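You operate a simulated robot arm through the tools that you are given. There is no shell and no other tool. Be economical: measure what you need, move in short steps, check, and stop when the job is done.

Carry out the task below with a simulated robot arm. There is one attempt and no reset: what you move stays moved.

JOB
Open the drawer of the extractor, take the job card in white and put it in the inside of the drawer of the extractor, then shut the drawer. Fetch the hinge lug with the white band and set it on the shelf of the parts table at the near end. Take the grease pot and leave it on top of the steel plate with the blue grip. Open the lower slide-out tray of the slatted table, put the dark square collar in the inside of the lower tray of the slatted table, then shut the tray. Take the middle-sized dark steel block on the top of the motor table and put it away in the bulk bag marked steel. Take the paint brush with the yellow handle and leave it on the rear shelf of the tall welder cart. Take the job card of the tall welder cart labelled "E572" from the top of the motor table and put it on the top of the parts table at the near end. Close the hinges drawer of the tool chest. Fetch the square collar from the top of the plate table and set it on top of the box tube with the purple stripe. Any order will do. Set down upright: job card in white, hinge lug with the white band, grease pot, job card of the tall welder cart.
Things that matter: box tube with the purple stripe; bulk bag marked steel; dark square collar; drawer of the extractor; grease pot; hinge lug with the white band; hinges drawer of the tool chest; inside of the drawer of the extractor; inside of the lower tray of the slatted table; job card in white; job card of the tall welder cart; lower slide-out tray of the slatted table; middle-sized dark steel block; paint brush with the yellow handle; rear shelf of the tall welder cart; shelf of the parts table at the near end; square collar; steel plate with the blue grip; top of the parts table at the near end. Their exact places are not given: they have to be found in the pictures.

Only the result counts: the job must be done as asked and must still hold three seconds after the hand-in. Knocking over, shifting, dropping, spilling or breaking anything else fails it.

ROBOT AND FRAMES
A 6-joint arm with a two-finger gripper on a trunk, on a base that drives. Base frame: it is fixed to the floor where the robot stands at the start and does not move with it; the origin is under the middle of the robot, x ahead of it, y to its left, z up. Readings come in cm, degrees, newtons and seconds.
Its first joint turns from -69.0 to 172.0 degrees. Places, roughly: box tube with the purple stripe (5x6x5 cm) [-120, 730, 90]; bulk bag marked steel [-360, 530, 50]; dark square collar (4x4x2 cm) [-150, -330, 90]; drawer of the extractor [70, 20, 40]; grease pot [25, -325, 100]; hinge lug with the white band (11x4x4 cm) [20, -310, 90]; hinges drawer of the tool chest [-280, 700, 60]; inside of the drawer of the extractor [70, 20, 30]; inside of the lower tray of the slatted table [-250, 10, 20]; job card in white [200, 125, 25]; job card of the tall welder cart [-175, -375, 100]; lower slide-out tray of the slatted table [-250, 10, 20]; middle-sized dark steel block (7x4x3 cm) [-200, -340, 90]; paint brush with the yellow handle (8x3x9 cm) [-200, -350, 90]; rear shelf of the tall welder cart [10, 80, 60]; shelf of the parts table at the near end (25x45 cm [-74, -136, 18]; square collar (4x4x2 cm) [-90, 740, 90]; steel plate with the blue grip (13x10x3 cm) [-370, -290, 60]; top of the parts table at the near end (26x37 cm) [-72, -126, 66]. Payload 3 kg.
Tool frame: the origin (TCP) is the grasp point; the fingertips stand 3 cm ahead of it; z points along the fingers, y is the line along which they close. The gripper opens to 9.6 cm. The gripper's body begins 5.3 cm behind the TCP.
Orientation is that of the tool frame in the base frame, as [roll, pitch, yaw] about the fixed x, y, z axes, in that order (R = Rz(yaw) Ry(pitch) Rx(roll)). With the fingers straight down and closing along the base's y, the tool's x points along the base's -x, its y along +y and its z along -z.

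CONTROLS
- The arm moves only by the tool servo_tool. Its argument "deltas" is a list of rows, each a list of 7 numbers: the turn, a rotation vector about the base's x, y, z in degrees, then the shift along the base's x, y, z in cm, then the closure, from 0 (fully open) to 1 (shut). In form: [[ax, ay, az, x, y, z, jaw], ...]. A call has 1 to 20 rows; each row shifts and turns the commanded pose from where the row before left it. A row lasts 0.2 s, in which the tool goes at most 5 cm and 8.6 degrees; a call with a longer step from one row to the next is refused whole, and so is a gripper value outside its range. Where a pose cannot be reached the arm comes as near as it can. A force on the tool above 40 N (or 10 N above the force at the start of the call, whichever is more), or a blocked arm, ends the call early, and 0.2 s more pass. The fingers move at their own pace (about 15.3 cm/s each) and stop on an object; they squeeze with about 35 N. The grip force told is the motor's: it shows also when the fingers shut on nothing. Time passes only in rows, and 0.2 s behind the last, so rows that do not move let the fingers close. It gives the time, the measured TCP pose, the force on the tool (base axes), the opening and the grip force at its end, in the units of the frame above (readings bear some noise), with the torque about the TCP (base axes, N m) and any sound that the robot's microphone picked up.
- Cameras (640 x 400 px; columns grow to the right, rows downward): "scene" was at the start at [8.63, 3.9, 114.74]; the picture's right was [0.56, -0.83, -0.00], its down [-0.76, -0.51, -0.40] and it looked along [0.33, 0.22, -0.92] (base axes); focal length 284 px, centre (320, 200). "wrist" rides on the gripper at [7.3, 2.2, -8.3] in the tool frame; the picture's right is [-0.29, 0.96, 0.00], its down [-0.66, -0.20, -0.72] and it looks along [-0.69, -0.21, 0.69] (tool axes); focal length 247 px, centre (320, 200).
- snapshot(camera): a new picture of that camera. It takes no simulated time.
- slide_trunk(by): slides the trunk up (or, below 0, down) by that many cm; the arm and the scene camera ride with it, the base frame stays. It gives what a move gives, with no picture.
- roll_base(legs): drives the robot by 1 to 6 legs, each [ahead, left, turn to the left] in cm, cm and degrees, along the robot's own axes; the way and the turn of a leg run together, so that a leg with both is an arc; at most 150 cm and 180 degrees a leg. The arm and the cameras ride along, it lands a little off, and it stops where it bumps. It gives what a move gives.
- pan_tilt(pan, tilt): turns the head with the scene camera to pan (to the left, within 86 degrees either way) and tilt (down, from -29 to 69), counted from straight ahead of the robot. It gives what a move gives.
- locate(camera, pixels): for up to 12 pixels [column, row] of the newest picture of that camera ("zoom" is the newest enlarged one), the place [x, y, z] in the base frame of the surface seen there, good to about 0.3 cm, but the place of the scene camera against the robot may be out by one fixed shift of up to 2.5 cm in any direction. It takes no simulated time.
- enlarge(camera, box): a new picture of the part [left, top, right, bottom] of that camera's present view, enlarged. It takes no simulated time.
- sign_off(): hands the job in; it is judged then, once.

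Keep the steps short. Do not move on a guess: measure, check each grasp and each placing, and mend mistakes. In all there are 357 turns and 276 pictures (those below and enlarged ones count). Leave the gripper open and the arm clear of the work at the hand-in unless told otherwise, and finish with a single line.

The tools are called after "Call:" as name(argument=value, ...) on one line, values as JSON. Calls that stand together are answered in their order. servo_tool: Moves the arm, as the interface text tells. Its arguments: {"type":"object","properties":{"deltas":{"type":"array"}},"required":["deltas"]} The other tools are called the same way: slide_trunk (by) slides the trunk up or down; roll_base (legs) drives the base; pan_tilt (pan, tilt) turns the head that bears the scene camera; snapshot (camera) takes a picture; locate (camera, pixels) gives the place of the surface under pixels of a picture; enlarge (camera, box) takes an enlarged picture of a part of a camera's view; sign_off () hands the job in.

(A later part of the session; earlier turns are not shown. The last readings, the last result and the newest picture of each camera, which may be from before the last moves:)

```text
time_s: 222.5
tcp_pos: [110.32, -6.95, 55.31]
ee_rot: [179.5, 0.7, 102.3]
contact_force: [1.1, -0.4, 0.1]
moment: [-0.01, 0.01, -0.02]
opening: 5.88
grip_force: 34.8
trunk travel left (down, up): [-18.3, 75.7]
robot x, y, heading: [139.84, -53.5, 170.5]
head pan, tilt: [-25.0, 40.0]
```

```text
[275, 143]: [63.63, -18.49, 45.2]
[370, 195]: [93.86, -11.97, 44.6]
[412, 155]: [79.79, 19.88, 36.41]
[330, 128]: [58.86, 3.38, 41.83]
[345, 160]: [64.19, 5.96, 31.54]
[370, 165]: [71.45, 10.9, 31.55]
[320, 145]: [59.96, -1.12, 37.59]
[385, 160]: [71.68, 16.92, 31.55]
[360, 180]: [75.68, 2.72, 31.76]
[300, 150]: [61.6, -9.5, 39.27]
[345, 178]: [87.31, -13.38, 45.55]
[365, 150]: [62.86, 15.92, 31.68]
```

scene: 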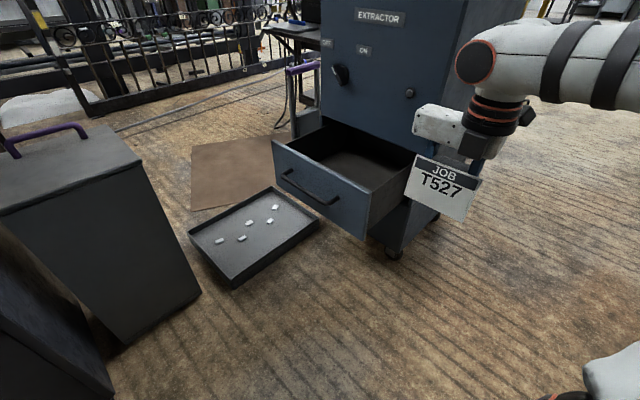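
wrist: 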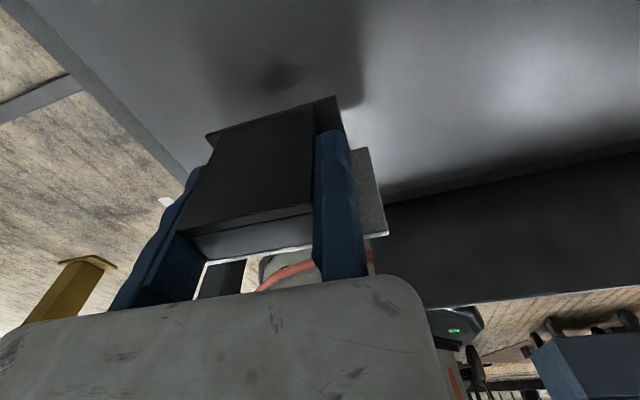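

Drawer floor z≈31.6. I move 30 cm west so the card hangs above the drawer at TCP (80,−7.5).

Call:
roll_base(legs=[[29.5, 5.4, 0]])

Call:
snapshot(camera="scene")

Call:
snapshot(camera="wrist")

```text
time_s: 224.6
tcp_pos: [79.5, -7.35, 55.39]
ee_rot: [179.5, 0.7, 102.3]
contact_force: [-0.5, -0.3, -0.9]
moment: [0.0, 0.0, -0.01]
opening: 5.89
grip_force: 35.1
trunk travel left (down, up): [-18.3, 75.7]
robot x, y, heading: [108.75, -53.9, 170.3]
head pan, tilt: [-25.0, 40.0]
```

```text
189 pictures are left
```

scene: 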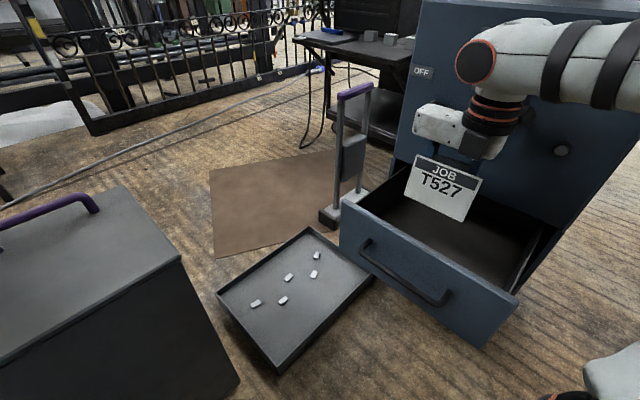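

```text
188 pictures are left
```

wrist: 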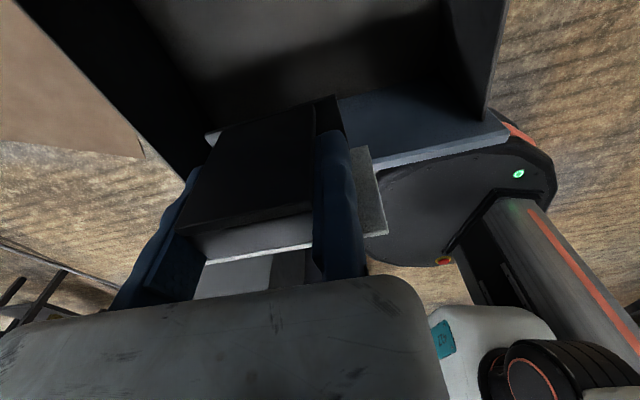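

I lower with the trunk by 16 cm, then step down with the arm.

Call:
slide_trunk(by=-16)

Call:
servo_tool(deltas=[[0, 0, 0, 0, 0, -0.6, 1], [0, 0, 0, 0, 0, -0.5, 1], [0, 0, 0, 0, 0, -0.4, 1], [0, 0, 0, 0, 0, 0, 1]])

Call:
snapshot(camera="wrist")

```text
time_s: 226.4
tcp_pos: [79.46, -7.31, 39.33]
ee_rot: [179.5, 0.6, 102.2]
contact_force: [-0.1, 0.0, -0.9]
moment: [0.02, -0.04, -0.03]
opening: 5.88
grip_force: 35.2
trunk travel left (down, up): [-2.3, 91.7]
robot x, y, heading: [109.27, -53.79, 170.7]
head pan, tilt: [-25.0, 40.0]
```

```text
time_s: 227.4
tcp_pos: [79.49, -7.14, 38.01]
ee_rot: [179.5, 0.6, 102.3]
contact_force: [0.4, -0.1, -0.1]
moment: [0.02, 0.0, 0.02]
opening: 5.92
grip_force: 35.0
trunk travel left (down, up): [-2.3, 91.7]
robot x, y, heading: [108.76, -53.92, 170.7]
head pan, tilt: [-25.0, 40.0]
```

```text
187 pictures are left
```

wrist: 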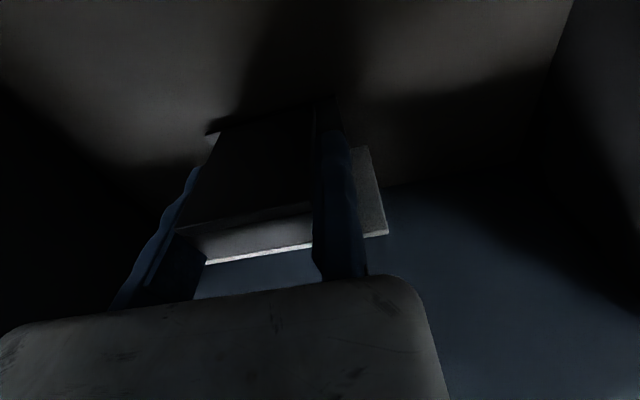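

Not yet touching. I go down in 0.3 cm steps until force shows.

Call:
servo_tool(deltas=[[0, 0, 0, 0, 0, -0.3, 1], [0, 0, 0, 0, 0, -0.2, 1], [0, 0, 0, 0, 0, 0, 1]])

Call:
servo_tool(deltas=[[0, 0, 0, 0, 0, -0.2, 1], [0, 0, 0, 0, 0, -0.2, 1], [0, 0, 0, 0, 0, 0, 1]])

```text
time_s: 228.2
tcp_pos: [79.55, -7.37, 37.38]
ee_rot: [179.6, 0.4, 102.2]
contact_force: [0.3, 0.0, 3.2]
moment: [-0.16, 0.32, -0.06]
opening: 5.88
grip_force: 35.2
trunk travel left (down, up): [-2.3, 91.7]
robot x, y, heading: [109.41, -53.71, 170.6]
head pan, tilt: [-25.0, 40.0]
```

```text
time_s: 229.1
tcp_pos: [79.55, -7.18, 37.31]
ee_rot: [179.8, 0.2, 102.1]
contact_force: [2.4, 2.0, 28.7]
moment: [-1.0, 1.22, 0.06]
opening: 5.89
grip_force: 35.2
trunk travel left (down, up): [-2.3, 91.7]
robot x, y, heading: [108.81, -53.42, 170.8]
head pan, tilt: [-25.0, 40.0]
```

Contact at z≈37.35. I relieve slightly, open, and lift out.

Call:
servo_tool(deltas=[[0, 0, 0, 0, 0, 0.2, 1], [0, 0, 0, 0, 0, 0, 0.3], [0, 0, 0, 0, 0, 0, 0.15], [0, 0, 0, 0.4, 0.1, 0, 0.15], [0, 0, 0, 0, 0, 0, 0.15]])

Call:
slide_trunk(by=20)

Call:
snapshot(camera="wrist")

Call:
snapshot(camera="scene")

```text
time_s: 230.2
tcp_pos: [79.97, -7.18, 37.06]
ee_rot: [179.4, 0.6, 102.2]
contact_force: [-1.6, -0.2, 0.4]
moment: [0.01, -0.01, -0.03]
opening: 8.18
grip_force: 0.1
trunk travel left (down, up): [-2.3, 91.7]
robot x, y, heading: [109.19, -53.55, 170.4]
head pan, tilt: [-25.0, 40.0]
```

```text
time_s: 232.4
tcp_pos: [79.96, -7.05, 57.03]
ee_rot: [179.4, 0.7, 102.2]
contact_force: [-0.6, 0.1, 0.0]
moment: [0.01, -0.01, 0.0]
opening: 8.16
grip_force: 0.1
trunk travel left (down, up): [-22.3, 71.7]
robot x, y, heading: [108.73, -53.77, 170.5]
head pan, tilt: [-25.0, 40.0]
```

```text
186 pictures are left
```

wrist: 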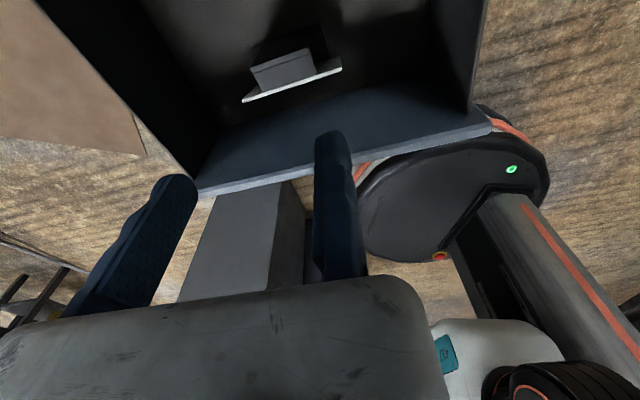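

```text
185 pictures are left
```

scene: 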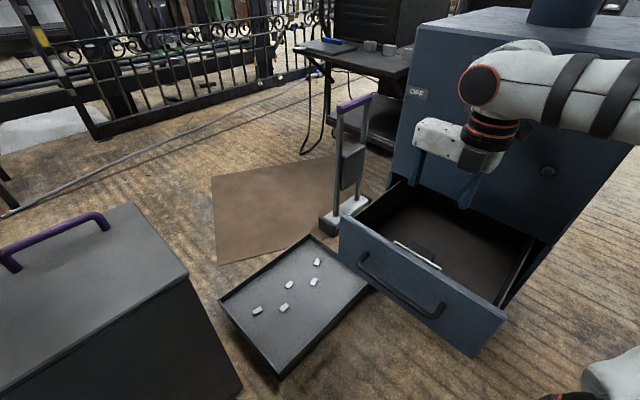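

The card stands upright in the drawer. I move south of the drawer front, turn the tool +90° and close the fingers to push the handle bar.

Call:
roll_base(legs=[[-3.6, 22, 0]])

Call:
servo_tool(deltas=[[0, 0, 8.2, 0, 0, 0, 1], [0, 0, 8.2, 0, 0, 0, 1], [0, 0, 8.2, 0, 0, 0, 1], [0, 0, 8.2, 0, 0, 0, 1], [0, 0, 8.2, 0, 0, 0, 1], [0, 0, 8.2, 0, 0, 0, 1], [0, 0, 8.2, 0, 0, 0, 1], [0, 0, 8.2, 0, 0, 0, 1], [0, 0, 8.2, 0, 0, 0, 1], [0, 0, 8.2, 0, 0, 0, 1], [0, 0, 7.5, 0, 0, 0, 1], [0, 0, 0, 0, 0, 0, 1]])

Call:
slide_trunk(by=-16)

Call:
snapshot(camera="scene")

Call:
snapshot(camera="wrist")

```text
time_s: 234.1
tcp_pos: [80.64, -28.74, 57.15]
ee_rot: [179.6, 0.6, 101.9]
contact_force: [-0.7, -0.2, 0.6]
moment: [0.02, 0.03, 0.01]
opening: 8.18
grip_force: 0.1
trunk travel left (down, up): [-22.3, 71.7]
robot x, y, heading: [109.31, -75.72, 169.9]
head pan, tilt: [-25.0, 40.0]
```

```text
time_s: 236.7
tcp_pos: [81.82, -31.05, 56.65]
ee_rot: [179.4, 0.5, -168.8]
contact_force: [-0.5, 0.0, 0.6]
moment: [0.0, -0.01, -0.01]
opening: 0.02
grip_force: 33.1
out of reach, approached as far as the arm can: row 10, 11
trunk travel left (down, up): [-22.3, 71.7]
robot x, y, heading: [109.27, -75.64, 170.1]
head pan, tilt: [-25.0, 40.0]
```

```text
time_s: 238.6
tcp_pos: [81.83, -31.07, 40.55]
ee_rot: [179.5, 0.6, -169.0]
contact_force: [0.1, 0.1, 0.0]
moment: [-0.01, -0.01, -0.01]
opening: 0.0
grip_force: 33.5
trunk travel left (down, up): [-6.3, 87.7]
robot x, y, heading: [109.07, -75.64, 170.2]
head pan, tilt: [-25.0, 40.0]
```

```text
184 pictures are left
```

scene: 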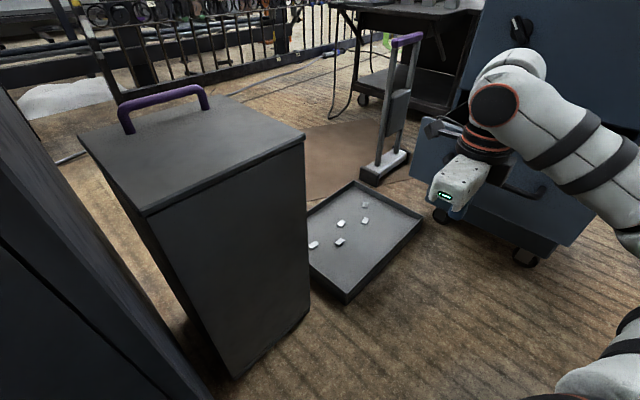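

```text
183 pictures are left
```

wrist: 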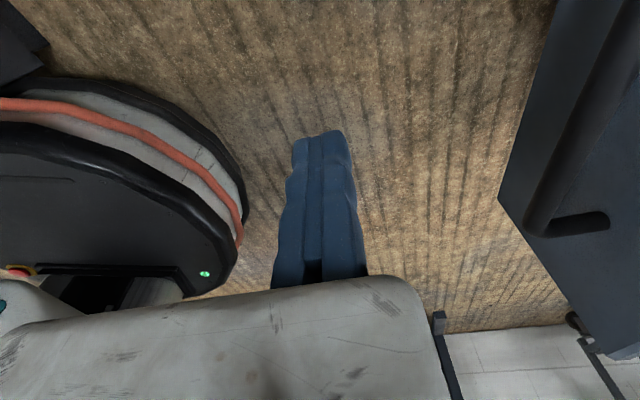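

I tilt the tool 24° (top leaning away from the face) for clearance, then push with the base 24 cm along the drawer's axis.

Call:
servo_tool(deltas=[[5.87, 1.22, 0, 0, 0, 0, 1], [5.87, 1.22, 0, 0, 0, 0, 1], [5.87, 1.22, 0, 0, 0, 0, 1], [5.87, 1.22, 0, 0, 0, 0, 1], [0, 0, 0, 0, 0, 0, 1]])

Call:
roll_base(legs=[[8.8, -22.3, 0]])

Call:
snapshot(camera="scene")

```text
time_s: 239.8
tcp_pos: [81.08, -31.62, 40.77]
ee_rot: [155.4, 0.4, -169.1]
contact_force: [0.0, 0.4, -0.2]
moment: [0.02, 0.01, -0.02]
opening: 0.0
grip_force: 33.0
out of reach, approached as far as the arm can: row 1, 2
trunk travel left (down, up): [-6.3, 87.7]
robot x, y, heading: [109.32, -75.92, 169.9]
head pan, tilt: [-25.0, 40.0]
```

```text
time_s: 241.5
tcp_pos: [76.24, -8.33, 40.76]
ee_rot: [155.5, 0.4, -169.3]
contact_force: [0.2, -0.6, -0.1]
moment: [0.0, 0.01, 0.0]
opening: 0.0
grip_force: 32.6
trunk travel left (down, up): [-6.3, 87.7]
robot x, y, heading: [104.3, -52.2, 170.0]
head pan, tilt: [-25.0, 40.0]
```

```text
182 pictures are left
```

scene: 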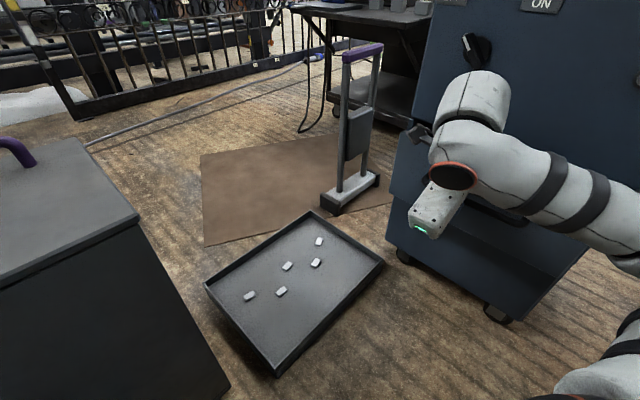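

Call:
enlarge(camera="scene", box=[360, 20, 640, 300])

Call:
locate(camera="scene", pixels=[[490, 75], [500, 85], [505, 100], [470, 75], [478, 50], [540, 60], [415, 170], [560, 230]])

```text
1.43 times, centred on (500, 160) of scene
```

zoom: 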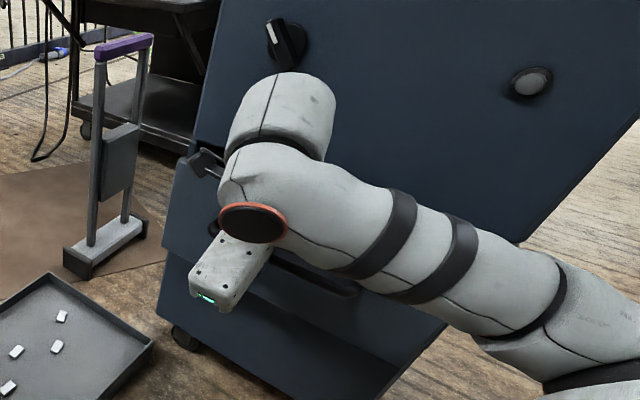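

```text
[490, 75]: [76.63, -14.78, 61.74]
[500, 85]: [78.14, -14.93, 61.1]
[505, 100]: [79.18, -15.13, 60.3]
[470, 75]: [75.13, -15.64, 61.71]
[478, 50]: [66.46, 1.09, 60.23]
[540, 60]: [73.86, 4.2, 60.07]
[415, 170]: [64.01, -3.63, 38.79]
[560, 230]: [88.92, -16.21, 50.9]
```

Clearance is fine. I push 4 cm more, then the last bit with the arm to feel the force.

Call:
roll_base(legs=[[1.4, -3.8, 0]])

Call:
servo_tool(deltas=[[0, 0, 0, -0.1, 0.6, 0, 1], [0, 0, 0, -0.1, 0.6, 0, 1], [0, 0, 0, -0.1, 0.6, 0, 1], [0, 0, 0, -0.1, 0.6, 0, 1], [0, 0, 0, -0.1, 0.6, 0, 1], [0, 0, 0, 0, 0, 0, 1]])

Call:
snapshot(camera="scene")

```text
time_s: 242.4
tcp_pos: [75.55, -4.47, 40.79]
ee_rot: [155.4, 0.4, -169.2]
contact_force: [0.5, 0.1, -0.2]
moment: [-0.01, 0.0, -0.03]
opening: 0.01
grip_force: 33.0
trunk travel left (down, up): [-6.3, 87.7]
robot x, y, heading: [103.32, -48.31, 170.3]
head pan, tilt: [-25.0, 40.0]
```

```text
time_s: 243.3
tcp_pos: [75.07, -2.5, 40.64]
ee_rot: [156.3, 0.7, -168.6]
contact_force: [0.0, -1.7, -2.6]
moment: [-0.08, 0.01, 0.0]
opening: 0.0
grip_force: 32.8
out of reach, approached as far as the arm can: row 4
trunk travel left (down, up): [-6.3, 87.7]
robot x, y, heading: [103.66, -48.16, 170.1]
head pan, tilt: [-25.0, 40.0]
stopped in row 4: the force on the tool passed its limit at 58 N (the readings are from after the stop); the commanded pose is now the measured one
```

```text
180 pictures are left
```

scene: 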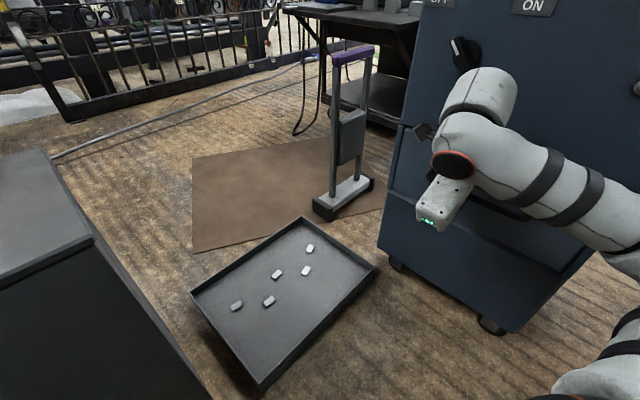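

Hard stop: shut. I back away and verify.

Call:
roll_base(legs=[[-7.4, 19, 0]])

Call:
pan_tilt(pan=-35, tilt=35)

Call:
snapshot(camera="scene")

```text
time_s: 244.9
tcp_pos: [79.6, -21.63, 40.58]
ee_rot: [156.2, 0.8, -169.3]
contact_force: [1.0, 1.5, -1.1]
moment: [-0.06, 0.09, 0.05]
opening: 0.0
grip_force: 32.7
trunk travel left (down, up): [-6.3, 87.7]
robot x, y, heading: [107.76, -68.03, 169.2]
head pan, tilt: [-25.0, 40.0]
```

```text
time_s: 245.7
tcp_pos: [79.92, -21.55, 40.69]
ee_rot: [156.2, 0.8, -169.5]
contact_force: [0.0, 0.4, 0.0]
moment: [-0.03, -0.01, -0.04]
opening: 0.01
grip_force: 33.3
trunk travel left (down, up): [-6.3, 87.7]
robot x, y, heading: [107.96, -67.96, 169.2]
head pan, tilt: [-35.0, 35.0]
```

```text
179 pictures are left
```

scene: 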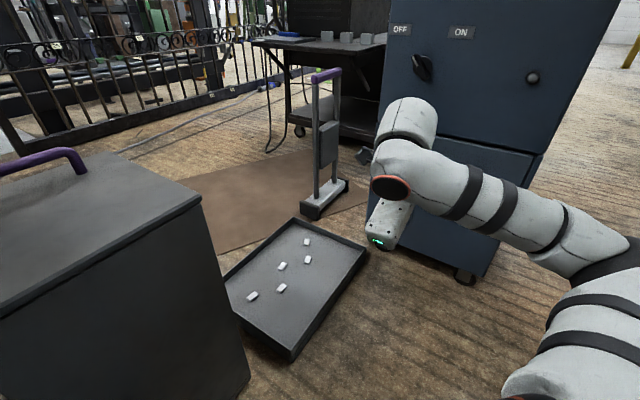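

The drawer is shut, card inside. Next: the hinge lug and grease pot on the drawer table in the south. I straighten the tool, raise the trunk, and drive around.

Call:
servo_tool(deltas=[[-7.87, -1.46, 0, 0, 0, 0, 0], [-7.87, -1.46, 0, 0, 0, 0, 0], [-7.87, -1.46, 0, 0, 0, 0, 0], [0, 0, -8.2, 0, 0, 0, 0], [0, 0, -8.2, 0, 0, 0, 0], [0, 0, -8.2, 0, 0, 0, 0], [0, 0, -8.2, 0, 0, 0, 0], [0, 0, -8.2, 0, 0, 0, 0], [0, 0, -8.2, 0, 0, 0, 0], [0, 0, -8.2, 0, 0, 0, 0], [0, 0, -8.2, 0, 0, 0, 0], [0, 0, -8.2, 0, 0, 0, 0], [0, 0, -8.2, 0, 0, 0, 0], [0, 0, 0, 0, 0, 0, 0]])

Call:
slide_trunk(by=60)

Call:
roll_base(legs=[[-22, 0, 0], [0, 0, -80], [-125, 0, 0]])

```text
time_s: 248.7
tcp_pos: [80.66, -23.44, 40.18]
ee_rot: [-179.8, 0.7, 108.9]
contact_force: [0.0, 0.1, 0.4]
moment: [0.01, 0.0, 0.02]
opening: 9.61
grip_force: 0.0
out of reach, approached as far as the arm can: row 2, 3
trunk travel left (down, up): [-6.3, 87.7]
robot x, y, heading: [107.67, -68.14, 169.2]
head pan, tilt: [-35.0, 35.0]
```

```text
refused: 60 is not a number from -40 to 40
```

```text
time_s: 259.9
tcp_pos: [163.72, -166.61, 40.12]
ee_rot: [-179.8, 0.7, 26.5]
contact_force: [-0.7, -0.6, 0.3]
moment: [0.0, 0.0, -0.02]
opening: 9.6
grip_force: 0.1
trunk travel left (down, up): [-6.3, 87.7]
robot x, y, heading: [123.61, -199.88, 86.9]
head pan, tilt: [-35.0, 35.0]
```

Call:
slide_trunk(by=40)

Call:
slide_trunk(by=30)

Call:
roll_base(legs=[[0, 0, -132], [-52, -93, 0]])

Call:
pan_tilt(pan=-50, tilt=30)

Call:
snapshot(camera="scene")

```text
time_s: 263.7
tcp_pos: [163.6, -166.59, 80.31]
ee_rot: [-179.7, 0.7, 26.6]
contact_force: [0.1, -0.1, 0.3]
moment: [0.03, -0.01, 0.01]
opening: 9.59
grip_force: 0.0
trunk travel left (down, up): [-46.3, 47.7]
robot x, y, heading: [122.95, -199.63, 86.9]
head pan, tilt: [-35.0, 35.0]
```

```text
time_s: 266.7
tcp_pos: [163.78, -166.58, 110.25]
ee_rot: [-179.8, 0.6, 26.6]
contact_force: [0.7, 0.1, 0.0]
moment: [0.0, 0.01, 0.03]
opening: 9.59
grip_force: 0.0
trunk travel left (down, up): [-76.3, 17.7]
robot x, y, heading: [123.05, -199.2, 86.8]
head pan, tilt: [-35.0, 35.0]
```

```text
time_s: 277.8
tcp_pos: [17.53, -282.08, 110.2]
ee_rot: [-179.8, 0.7, -105.1]
contact_force: [-0.8, 0.2, 0.0]
moment: [-0.02, -0.01, 0.01]
opening: 9.62
grip_force: 0.0
trunk travel left (down, up): [-76.3, 17.7]
robot x, y, heading: [19.68, -230.06, -44.5]
head pan, tilt: [-35.0, 35.0]
```

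```text
time_s: 278.5
tcp_pos: [17.47, -282.2, 110.33]
ee_rot: [-179.8, 0.8, -105.1]
contact_force: [-0.3, -0.3, 0.0]
moment: [-0.01, -0.01, -0.01]
opening: 9.58
grip_force: 0.1
trunk travel left (down, up): [-76.3, 17.7]
robot x, y, heading: [19.96, -229.66, -44.7]
head pan, tilt: [-50.0, 30.0]
```

```text
178 pictures are left
```

scene: 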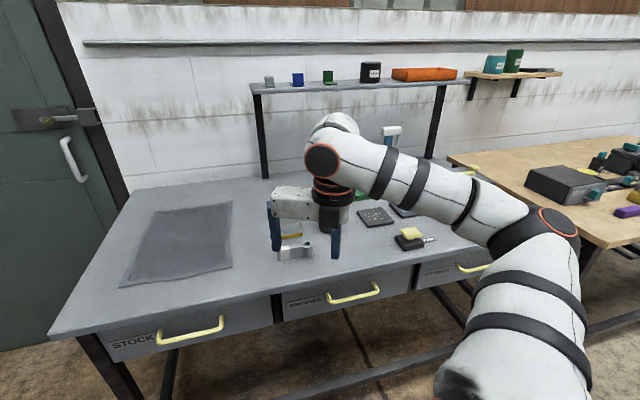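

Call:
snapshot(camera="wrist")

Call:
enlarge(camera="scene", box=[230, 120, 480, 280])

```text
177 pictures are left
```

wrist: 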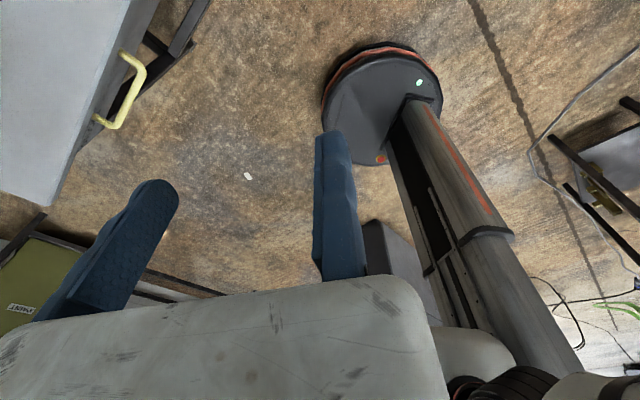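

```text
2.50 times, centred on (355, 200) of scene
```

zoom: 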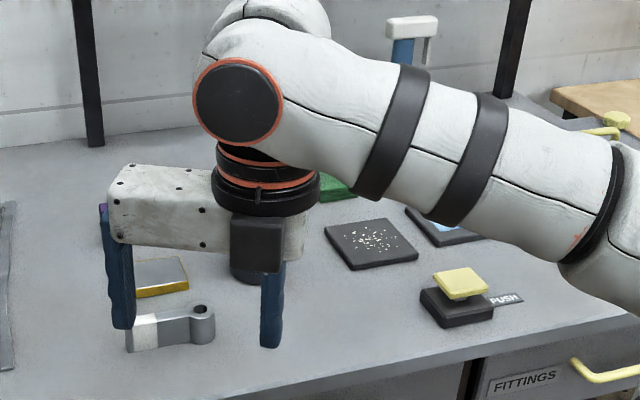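

Call:
locate(camera="zoom", pixels=[[135, 335], [175, 330], [205, 320], [200, 305], [160, 315], [165, 275], [180, 350], [210, 335], [370, 240], [460, 285], [330, 190], [300, 380]])

Call:
roll_base(legs=[[0, 0, 45]])

Call:
pan_tilt(pan=-86, tilt=30)

Call:
snapshot(camera="scene")

```text
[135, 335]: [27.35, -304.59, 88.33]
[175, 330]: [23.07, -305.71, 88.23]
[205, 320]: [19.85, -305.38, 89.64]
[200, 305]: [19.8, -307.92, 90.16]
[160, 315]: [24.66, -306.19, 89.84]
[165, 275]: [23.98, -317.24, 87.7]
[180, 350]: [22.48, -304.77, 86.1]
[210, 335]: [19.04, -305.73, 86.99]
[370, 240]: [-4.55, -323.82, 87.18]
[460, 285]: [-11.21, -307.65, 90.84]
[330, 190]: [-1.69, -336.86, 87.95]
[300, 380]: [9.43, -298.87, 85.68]
```

```text
time_s: 280.9
tcp_pos: [54.73, -269.14, 110.17]
ee_rot: [-179.8, 0.7, -60.8]
contact_force: [1.1, -0.3, 0.4]
moment: [0.04, 0.01, 0.01]
opening: 9.59
grip_force: 0.1
trunk travel left (down, up): [-76.3, 17.7]
robot x, y, heading: [20.51, -229.66, -0.3]
head pan, tilt: [-50.0, 30.0]
```

```text
time_s: 282.0
tcp_pos: [54.71, -269.23, 110.18]
ee_rot: [-179.8, 0.8, -60.9]
contact_force: [0.2, 0.3, -0.7]
moment: [0.03, 0.01, -0.02]
opening: 9.6
grip_force: 0.1
trunk travel left (down, up): [-76.3, 17.7]
robot x, y, heading: [20.14, -230.14, -0.5]
head pan, tilt: [-85.9, 30.0]
```

```text
175 pictures are left
```

scene: 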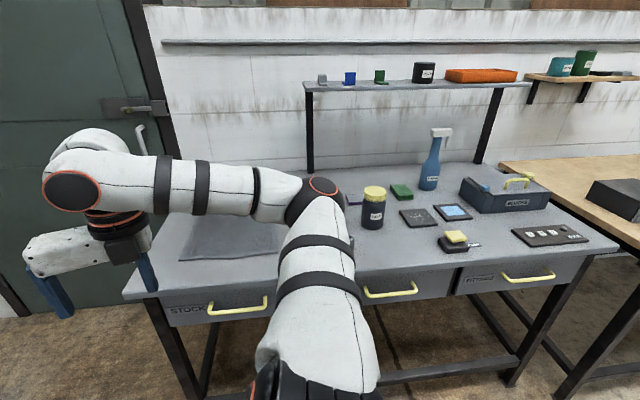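

Call:
enlarge(camera="scene", box=[330, 110, 620, 290])

Call:
locate(camera="scene", pixels=[[373, 190], [373, 215], [372, 228], [362, 205], [385, 205], [453, 240], [402, 190], [420, 217], [430, 180], [300, 230]])

```text
2.21 times, centred on (475, 200) of scene
```

zoom: 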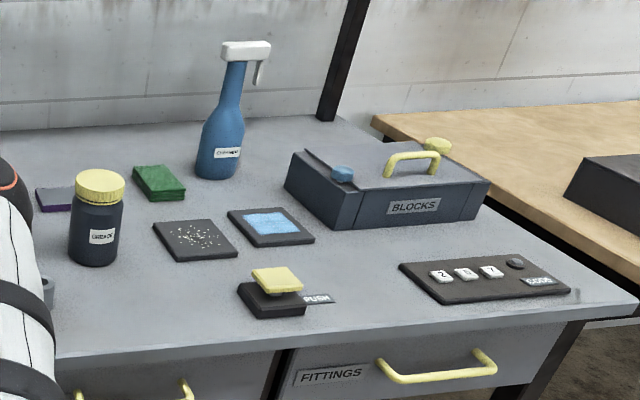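

```text
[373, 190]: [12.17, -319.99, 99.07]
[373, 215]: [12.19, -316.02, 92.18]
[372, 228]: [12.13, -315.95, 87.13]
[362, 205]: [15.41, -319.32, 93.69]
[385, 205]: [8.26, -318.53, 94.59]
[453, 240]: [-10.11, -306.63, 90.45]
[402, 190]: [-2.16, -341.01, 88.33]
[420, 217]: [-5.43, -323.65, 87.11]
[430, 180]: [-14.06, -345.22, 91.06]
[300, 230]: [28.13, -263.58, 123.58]
```

The grease pot (label GREASE) is at (12,−319), top z 99; the lug is near (23,−306). I go to the lug: base to about (23,−251), heading −42°, tool yaw 180°.

Call:
roll_base(legs=[[0, 0, -41.5], [11, -10.5, 0]])

Call:
servo_tool(deltas=[[0, 0, -7.8, 0, 0, 0, 0], [0, 0, -7.8, 0, 0, 0, 0], [0, 0, -7.8, 0, 0, 0, 0], [0, 0, -7.8, 0, 0, 0, 0], [0, 0, -7.8, 0, 0, 0, 0], [0, 0, -7.8, 0, 0, 0, 0], [0, 0, -7.8, 0, 0, 0, 0], [0, 0, -7.8, 0, 0, 0, 0], [0, 0, -7.8, 0, 0, 0, 0], [0, 0, -7.8, 0, 0, 0, 0], [0, 0, 0, 0, 0, 0, 0]])

Call:
snapshot(camera="wrist")

```text
time_s: 285.3
tcp_pos: [21.42, -297.25, 110.22]
ee_rot: [-179.8, 0.7, -102.2]
contact_force: [0.5, 1.0, -0.4]
moment: [0.0, -0.01, 0.0]
opening: 9.62
grip_force: 0.1
trunk travel left (down, up): [-76.3, 17.7]
robot x, y, heading: [21.06, -244.72, -41.9]
head pan, tilt: [-85.9, 30.0]
```

```text
time_s: 287.7
tcp_pos: [21.67, -297.33, 110.43]
ee_rot: [-179.9, 0.6, 179.6]
contact_force: [-0.7, 0.2, 0.4]
moment: [0.01, -0.03, 0.04]
opening: 9.62
grip_force: 0.1
out of reach, approached as far as the arm can: row 6
trunk travel left (down, up): [-76.3, 17.7]
robot x, y, heading: [21.45, -245.33, -41.8]
head pan, tilt: [-85.9, 30.0]
```

```text
173 pictures are left
```

wrist: 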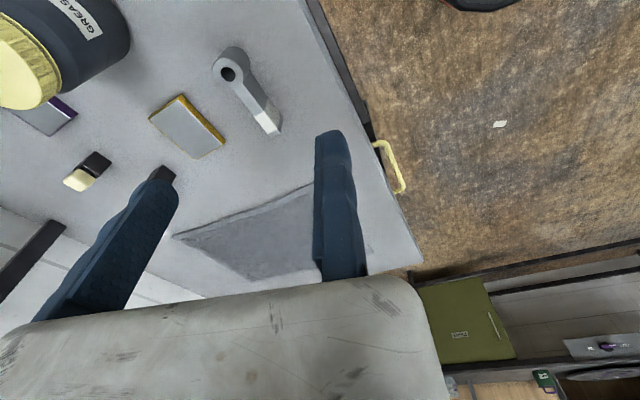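

Call:
enlarge(camera="wrist", box=[140, 20, 320, 170])

Call:
locate(camera="wrist", pixels=[[238, 52], [216, 68], [228, 85], [250, 85], [265, 105], [250, 108], [270, 122], [280, 120], [262, 128], [242, 100], [255, 88], [180, 125]])

```text
2.67 times, centred on (230, 95) of wrist
```

zoom: 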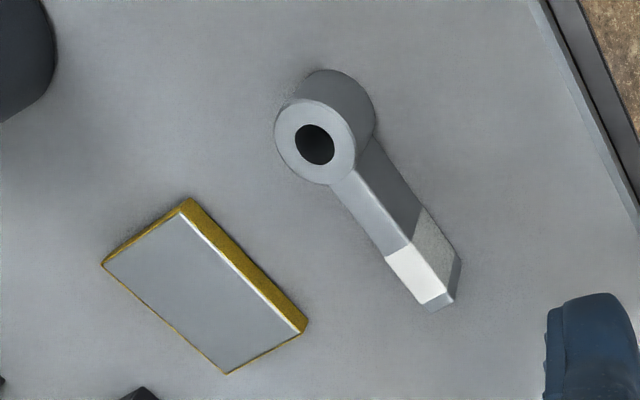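

```text
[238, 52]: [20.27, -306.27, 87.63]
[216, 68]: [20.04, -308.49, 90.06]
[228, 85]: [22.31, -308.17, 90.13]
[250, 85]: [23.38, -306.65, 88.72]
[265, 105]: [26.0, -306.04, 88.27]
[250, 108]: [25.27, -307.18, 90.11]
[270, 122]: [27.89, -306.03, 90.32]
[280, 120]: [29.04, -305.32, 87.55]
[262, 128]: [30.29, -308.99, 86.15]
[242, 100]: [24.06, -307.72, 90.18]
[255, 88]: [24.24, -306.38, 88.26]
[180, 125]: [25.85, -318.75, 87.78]
```

Call:
locate(camera="zoom", pixels=[[315, 112], [300, 165], [340, 170], [290, 130], [350, 190], [395, 225], [365, 190], [360, 215], [400, 270], [430, 265], [425, 292], [385, 250]])

```text
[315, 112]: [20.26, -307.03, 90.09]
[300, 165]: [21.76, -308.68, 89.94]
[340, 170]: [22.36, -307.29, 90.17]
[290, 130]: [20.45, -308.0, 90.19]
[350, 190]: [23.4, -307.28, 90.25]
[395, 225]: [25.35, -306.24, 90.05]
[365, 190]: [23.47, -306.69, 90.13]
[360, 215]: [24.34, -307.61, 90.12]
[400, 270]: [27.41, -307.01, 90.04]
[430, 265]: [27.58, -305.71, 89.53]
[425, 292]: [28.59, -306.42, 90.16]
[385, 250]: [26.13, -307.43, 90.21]
```

Bar centre ≈(24.9,−307.0), direction 13°, top z 90.15. I shift the base over it, turn the tool 13°, and half-close.

Call:
roll_base(legs=[[8, -4.5, 0]])

Call:
servo_tool(deltas=[[0, 0, 6.5, 0, 0, 0, 0.58], [0, 0, 6.8, 0, 0, 0, 0.58], [0, 0, 0, 0, 0, 0, 0.58]])

Call:
slide_trunk(by=-14)

Call:
snapshot(camera="wrist")

```text
time_s: 288.8
tcp_pos: [24.52, -305.95, 110.25]
ee_rot: [-179.8, 0.6, 179.7]
contact_force: [-0.2, -0.4, 0.1]
moment: [0.05, 0.03, 0.02]
opening: 9.6
grip_force: 0.1
trunk travel left (down, up): [-76.3, 17.7]
robot x, y, heading: [24.37, -253.72, -42.0]
head pan, tilt: [-85.9, 30.0]
```

```text
time_s: 289.6
tcp_pos: [24.51, -305.94, 110.26]
ee_rot: [-179.8, 0.7, -166.7]
contact_force: [-1.2, 0.3, 0.1]
moment: [0.01, 0.03, 0.0]
opening: 4.04
grip_force: 0.0
trunk travel left (down, up): [-76.3, 17.7]
robot x, y, heading: [24.21, -253.69, -41.7]
head pan, tilt: [-85.9, 30.0]
```

```text
time_s: 291.2
tcp_pos: [24.63, -305.83, 96.3]
ee_rot: [-179.8, 0.7, -167.0]
contact_force: [-0.3, 0.3, -1.3]
moment: [0.0, 0.0, 0.0]
opening: 4.01
grip_force: 0.1
trunk travel left (down, up): [-62.3, 31.7]
robot x, y, heading: [24.25, -253.67, -41.6]
head pan, tilt: [-85.9, 30.0]
```

```text
171 pictures are left
```

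wrist: 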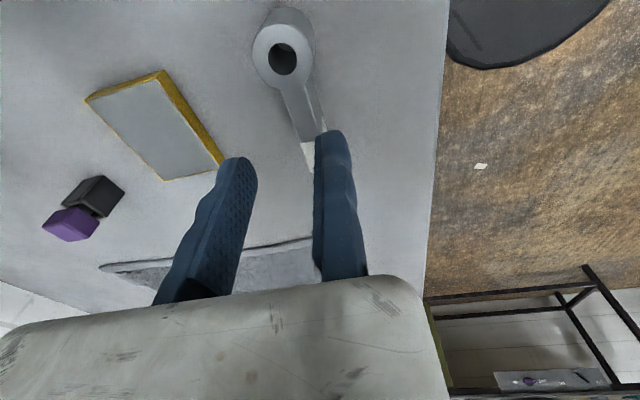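

The bar lies just inside the fixed finger. I descend 6.5 cm and close.

Call:
servo_tool(deltas=[[0, 0, 0, 0, 0.2, -2, 0.58], [0, 0, 0, 0, 0, -2, 0.58], [0, 0, 0, 0, 0, -1.5, 0.58], [0, 0, 0, 0, 0, -1, 0.58], [0, 0, 0, 0, 0, 0, 0.58]])

Call:
snapshot(camera="wrist")

```text
time_s: 292.4
tcp_pos: [26.43, -305.48, 91.19]
ee_rot: [-179.8, 0.6, -166.9]
contact_force: [-0.7, 1.0, 0.8]
moment: [-0.03, -0.01, 0.02]
opening: 4.05
grip_force: 0.0
out of reach, approached as far as the arm can: row 1, 2, 3
trunk travel left (down, up): [-62.3, 31.7]
robot x, y, heading: [23.67, -253.7, -41.9]
head pan, tilt: [-85.9, 30.0]
```

```text
170 pictures are left
```

wrist: 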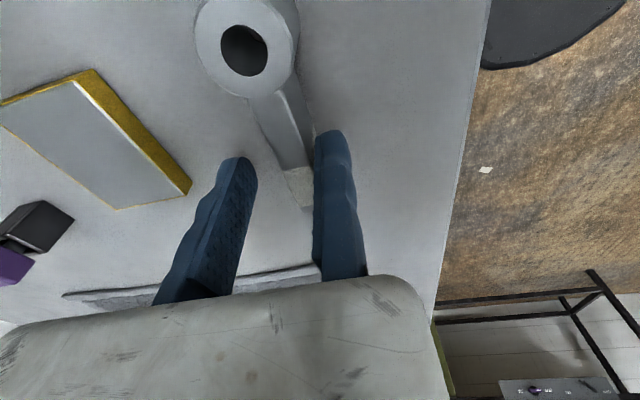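

The arm has no more downward travel; I use base (−1.6 cm x) and trunk instead.

Call:
roll_base(legs=[[-1.0, -1.3, 0]])

Call:
slide_trunk(by=-1.5)

Call:
snapshot(camera="wrist")

```text
time_s: 293.2
tcp_pos: [24.85, -305.82, 91.17]
ee_rot: [-180.0, 0.6, -166.9]
contact_force: [0.2, 0.1, -0.9]
moment: [-0.03, -0.02, 0.04]
opening: 4.03
grip_force: 0.0
trunk travel left (down, up): [-62.3, 31.7]
robot x, y, heading: [22.24, -254.36, -41.8]
head pan, tilt: [-85.9, 30.0]
```

```text
time_s: 293.9
tcp_pos: [24.78, -305.71, 89.62]
ee_rot: [-179.9, 0.7, -166.9]
contact_force: [-0.5, -0.3, 0.3]
moment: [0.02, -0.02, -0.01]
opening: 4.05
grip_force: 0.0
trunk travel left (down, up): [-60.8, 33.2]
robot x, y, heading: [22.72, -253.65, -42.1]
head pan, tilt: [-85.9, 30.0]
```

```text
169 pictures are left
```

wrist: 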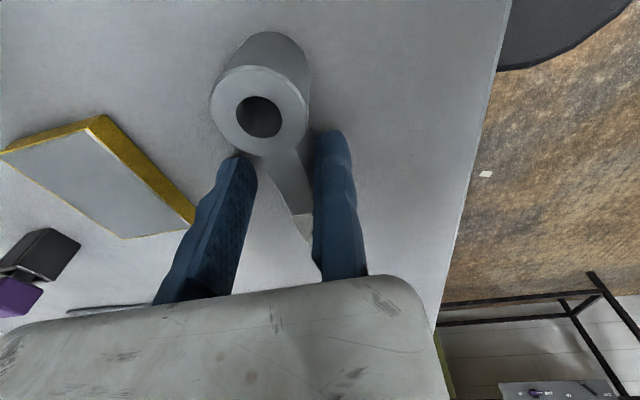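

Call:
servo_tool(deltas=[[0, 0, 0, 0, 0, 0, 0.75], [0, 0, 0, 0, 0, 0, 0.9], [0, 0, 0, 0, 0, 0, 1], [0, 0, 0, 0, 0, 0, 1], [0, 0, 0, 0, 0, 0, 1]])

Call:
slide_trunk(by=8)

Call:
snapshot(camera="wrist")

```text
time_s: 295.1
tcp_pos: [24.69, -305.84, 89.64]
ee_rot: [-179.8, 0.8, -166.9]
contact_force: [0.5, -2.8, 3.1]
moment: [0.04, -0.16, -0.05]
opening: 1.56
grip_force: 35.5
trunk travel left (down, up): [-60.8, 33.2]
robot x, y, heading: [22.82, -254.18, -41.9]
head pan, tilt: [-85.9, 30.0]
```

```text
time_s: 296.2
tcp_pos: [24.79, -305.93, 97.61]
ee_rot: [-179.9, 0.8, -166.9]
contact_force: [-0.5, 0.6, -6.3]
moment: [0.03, -0.01, -0.01]
opening: 1.57
grip_force: 34.9
trunk travel left (down, up): [-68.8, 25.2]
robot x, y, heading: [22.45, -254.19, -41.7]
head pan, tilt: [-85.9, 30.0]
```

```text
168 pictures are left
```

wrist: 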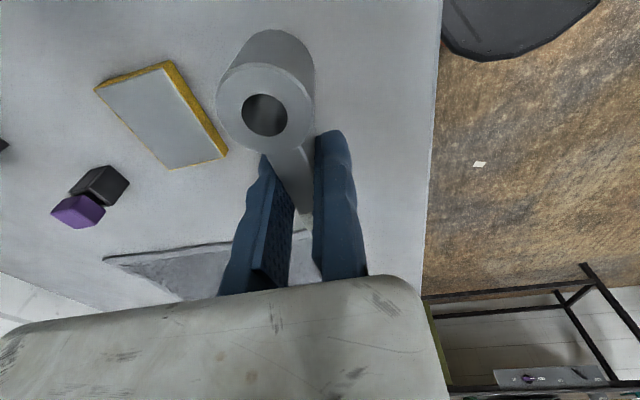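

The lug is held. I back away north, turn to −118° and look toward the parts table.

Call:
roll_base(legs=[[-40, 44.7, 0], [0, 0, -76]])

Call:
slide_trunk(by=-40)

Call:
pan_tilt(pan=-80, tilt=20)

Call:
snapshot(camera="scene")

```text
time_s: 302.9
tcp_pos: [-28.42, -207.66, 97.49]
ee_rot: [-179.8, 0.7, 115.0]
contact_force: [0.1, -0.3, -6.2]
moment: [0.02, -0.04, 0.01]
opening: 1.55
grip_force: 35.5
trunk travel left (down, up): [-68.8, 25.2]
robot x, y, heading: [22.05, -194.88, -119.7]
head pan, tilt: [-85.9, 30.0]
```

```text
time_s: 306.8
tcp_pos: [-28.2, -207.65, 57.7]
ee_rot: [-179.9, 0.7, 115.1]
contact_force: [0.9, -0.1, -6.4]
moment: [0.03, -0.07, 0.02]
opening: 1.56
grip_force: 35.2
trunk travel left (down, up): [-28.8, 65.2]
robot x, y, heading: [21.94, -194.83, -119.8]
head pan, tilt: [-85.9, 30.0]
```

```text
time_s: 307.5
tcp_pos: [-28.38, -207.6, 57.65]
ee_rot: [-179.9, 0.7, 115.1]
contact_force: [0.9, -0.6, -6.3]
moment: [0.03, -0.06, -0.02]
opening: 1.57
grip_force: 35.0
trunk travel left (down, up): [-28.8, 65.2]
robot x, y, heading: [21.54, -194.65, -119.9]
head pan, tilt: [-80.0, 20.0]
```

```text
167 pictures are left
```

scene: 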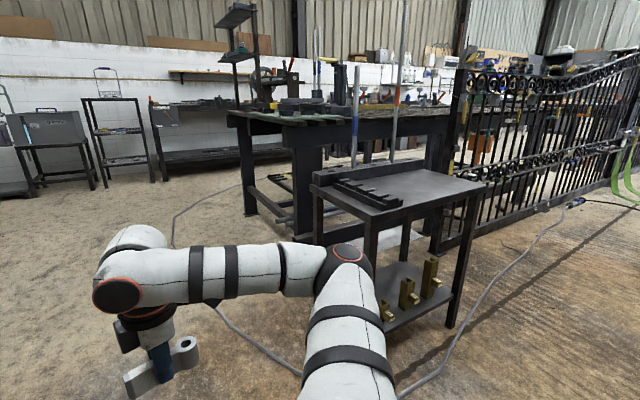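

Call:
enlarge(camera="scene", box=[300, 150, 500, 340])

Call:
locate(camera="scene", pixels=[[372, 222], [488, 185], [313, 183], [400, 170], [448, 325], [392, 285], [410, 285], [432, 270], [405, 270], [400, 320], [450, 270], [385, 315]])

```text
2.11 times, centred on (400, 245) of scene
```

zoom: 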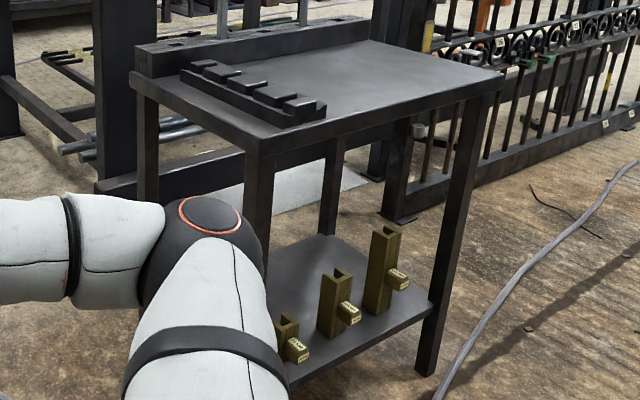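

```text
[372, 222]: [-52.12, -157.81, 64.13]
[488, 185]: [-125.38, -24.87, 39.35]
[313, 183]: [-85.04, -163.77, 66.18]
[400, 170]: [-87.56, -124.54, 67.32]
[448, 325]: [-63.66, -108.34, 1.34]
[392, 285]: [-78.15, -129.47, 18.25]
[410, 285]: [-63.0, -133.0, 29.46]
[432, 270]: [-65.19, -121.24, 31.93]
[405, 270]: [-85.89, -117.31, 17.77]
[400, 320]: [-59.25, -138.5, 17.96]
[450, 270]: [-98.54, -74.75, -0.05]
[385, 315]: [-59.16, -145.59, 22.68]
```

Free shelf space is behind the brass pieces, reachable from the south end. I turn right to 152°, go south then west to about (−65,−229).

Call:
roll_base(legs=[[0, 0, -88.2], [-16.4, 31, 0], [76.8, 40.8, 0]])

Call:
pan_tilt(pan=-45, tilt=25)

Call:
snapshot(camera="scene")

```text
time_s: 317.7
tcp_pos: [-80.08, -180.46, 57.55]
ee_rot: [-180.0, 0.7, 27.4]
contact_force: [-1.1, -0.6, -6.4]
moment: [-0.03, 0.0, -0.01]
opening: 1.56
grip_force: 35.3
trunk travel left (down, up): [-28.8, 65.2]
robot x, y, heading: [-65.45, -230.24, 152.3]
head pan, tilt: [-80.0, 20.0]
```

```text
time_s: 318.7
tcp_pos: [-80.18, -180.36, 57.65]
ee_rot: [-179.9, 0.7, 27.4]
contact_force: [-0.2, 0.8, -5.2]
moment: [-0.07, 0.01, 0.01]
opening: 1.57
grip_force: 35.6
trunk travel left (down, up): [-28.8, 65.2]
robot x, y, heading: [-64.63, -230.13, 152.6]
head pan, tilt: [-45.0, 25.0]
```

```text
165 pictures are left
```

scene: 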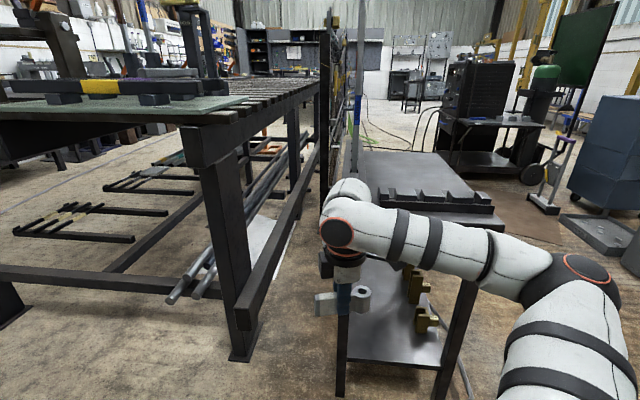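

Call:
locate(camera="scene", pixels=[[342, 350], [355, 340], [400, 350], [440, 360], [470, 290], [375, 290], [395, 300], [425, 320], [412, 295], [400, 270], [360, 262], [460, 205]])

Call:
enlarge(camera="scene", box=[290, 170, 530, 400])

```text
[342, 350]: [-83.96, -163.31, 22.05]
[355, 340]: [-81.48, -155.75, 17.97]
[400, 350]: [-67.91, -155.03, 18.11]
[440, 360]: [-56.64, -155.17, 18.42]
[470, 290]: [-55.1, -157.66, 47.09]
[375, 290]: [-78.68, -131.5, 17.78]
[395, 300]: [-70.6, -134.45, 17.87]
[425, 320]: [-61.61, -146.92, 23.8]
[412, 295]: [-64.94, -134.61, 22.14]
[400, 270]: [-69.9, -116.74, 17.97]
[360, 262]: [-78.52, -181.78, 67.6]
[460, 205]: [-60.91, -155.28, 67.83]
```

```text
1.74 times, centred on (410, 285) of scene
```

zoom: 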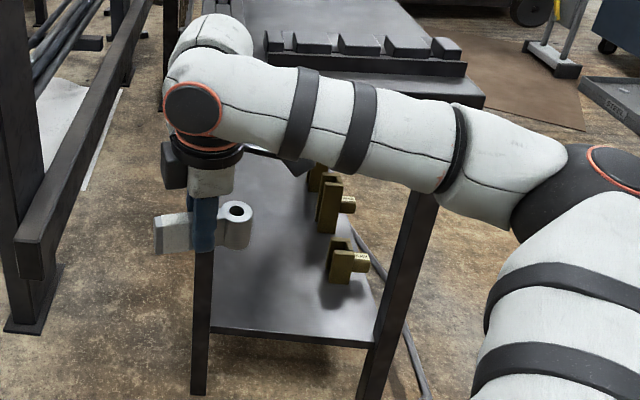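

The forearm would hit a leg in this heading, so I use heading 135°, tool yaw 104° (lug along the table). I turn, adjust yaw, and test lowering with the arm.

Call:
roll_base(legs=[[0, 0, -17.4], [3.9, 3.9, 0]])

Call:
servo_tool(deltas=[[0, 0, 7.8, 0, 0, 0, 1], [0, 0, 7.8, 0, 0, 0, 1], [0, 0, 7.8, 0, 0, 0, 1], [0, 0, 7.8, 0, 0, 0, 1], [0, 0, 7.8, 0, 0, 0, 1], [0, 0, 7.8, 0, 0, 0, 1], [0, 0, 7.8, 0, 0, 0, 1], [0, 0, 7.8, 0, 0, 0, 1], [0, 0, 7.8, 0, 0, 0, 1], [0, 0, 7.8, 0, 0, 0, 1], [0, 0, 7.8, 0, 0, 0, 1], [0, 0, 7.8, 0, 0, 0, 1], [0, 0, 0, 0, 0, -3, 1], [0, 0, 0, 0, 0, -3, 1], [0, 0, 0, 0, 0, -2, 1], [0, 0, 0, 0, 0, 0, 1]])

```text
time_s: 320.6
tcp_pos: [-70.1, -178.24, 57.62]
ee_rot: [-179.9, 0.8, 10.1]
contact_force: [-0.6, -0.3, -5.9]
moment: [-0.03, 0.04, -0.01]
opening: 1.56
grip_force: 35.1
trunk travel left (down, up): [-28.8, 65.2]
robot x, y, heading: [-70.72, -230.14, 135.0]
head pan, tilt: [-45.0, 25.0]
```

```text
time_s: 324.0
tcp_pos: [-70.33, -178.09, 49.63]
ee_rot: [-179.9, 0.8, 103.8]
contact_force: [-0.2, 0.5, -6.2]
moment: [0.0, -0.05, 0.03]
opening: 1.58
grip_force: 34.4
trunk travel left (down, up): [-28.8, 65.2]
robot x, y, heading: [-70.46, -230.11, 134.9]
head pan, tilt: [-45.0, 25.0]
```

Good. I lower the trunk 23.5 cm and check before entering.

Call:
slide_trunk(by=-23.5)

Call:
snapshot(camera="scene")

Call:
snapshot(camera="wrist")

```text
time_s: 326.5
tcp_pos: [-70.15, -178.13, 26.04]
ee_rot: [-179.9, 0.8, 103.7]
contact_force: [0.7, 0.3, -7.0]
moment: [0.01, -0.05, -0.02]
opening: 1.58
grip_force: 35.3
trunk travel left (down, up): [-5.3, 88.7]
robot x, y, heading: [-70.45, -229.84, 134.9]
head pan, tilt: [-45.0, 25.0]
```

```text
163 pictures are left
```

scene: 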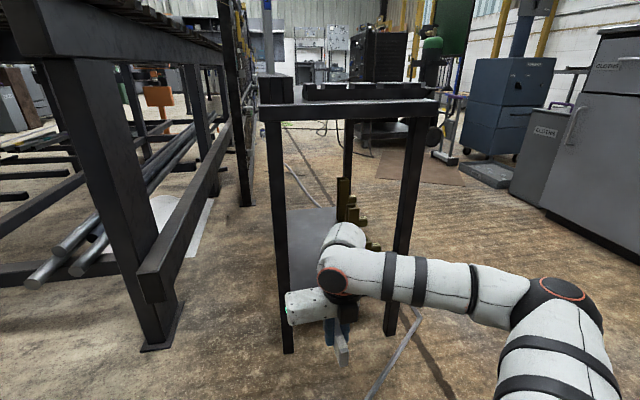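

```text
162 pictures are left
```

wrist: 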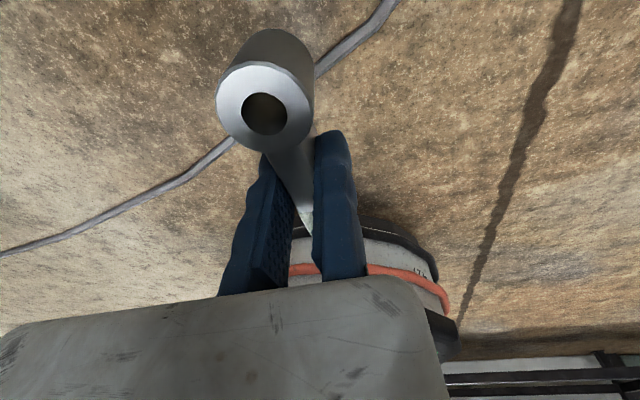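

Call:
locate(camera="scene", pixels=[[273, 200], [286, 200], [292, 330], [403, 200], [395, 250], [387, 320], [288, 310], [290, 300], [320, 275], [345, 225], [470, 270], [440, 325]])

```text
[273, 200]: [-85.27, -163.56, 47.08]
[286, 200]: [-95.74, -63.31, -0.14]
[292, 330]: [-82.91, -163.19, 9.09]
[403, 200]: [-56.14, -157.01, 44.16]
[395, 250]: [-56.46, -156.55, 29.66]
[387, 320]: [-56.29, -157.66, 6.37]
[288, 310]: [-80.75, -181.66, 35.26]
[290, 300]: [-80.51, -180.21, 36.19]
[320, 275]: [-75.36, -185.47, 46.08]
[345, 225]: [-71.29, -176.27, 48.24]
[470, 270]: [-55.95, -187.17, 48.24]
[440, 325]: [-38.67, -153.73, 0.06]
```

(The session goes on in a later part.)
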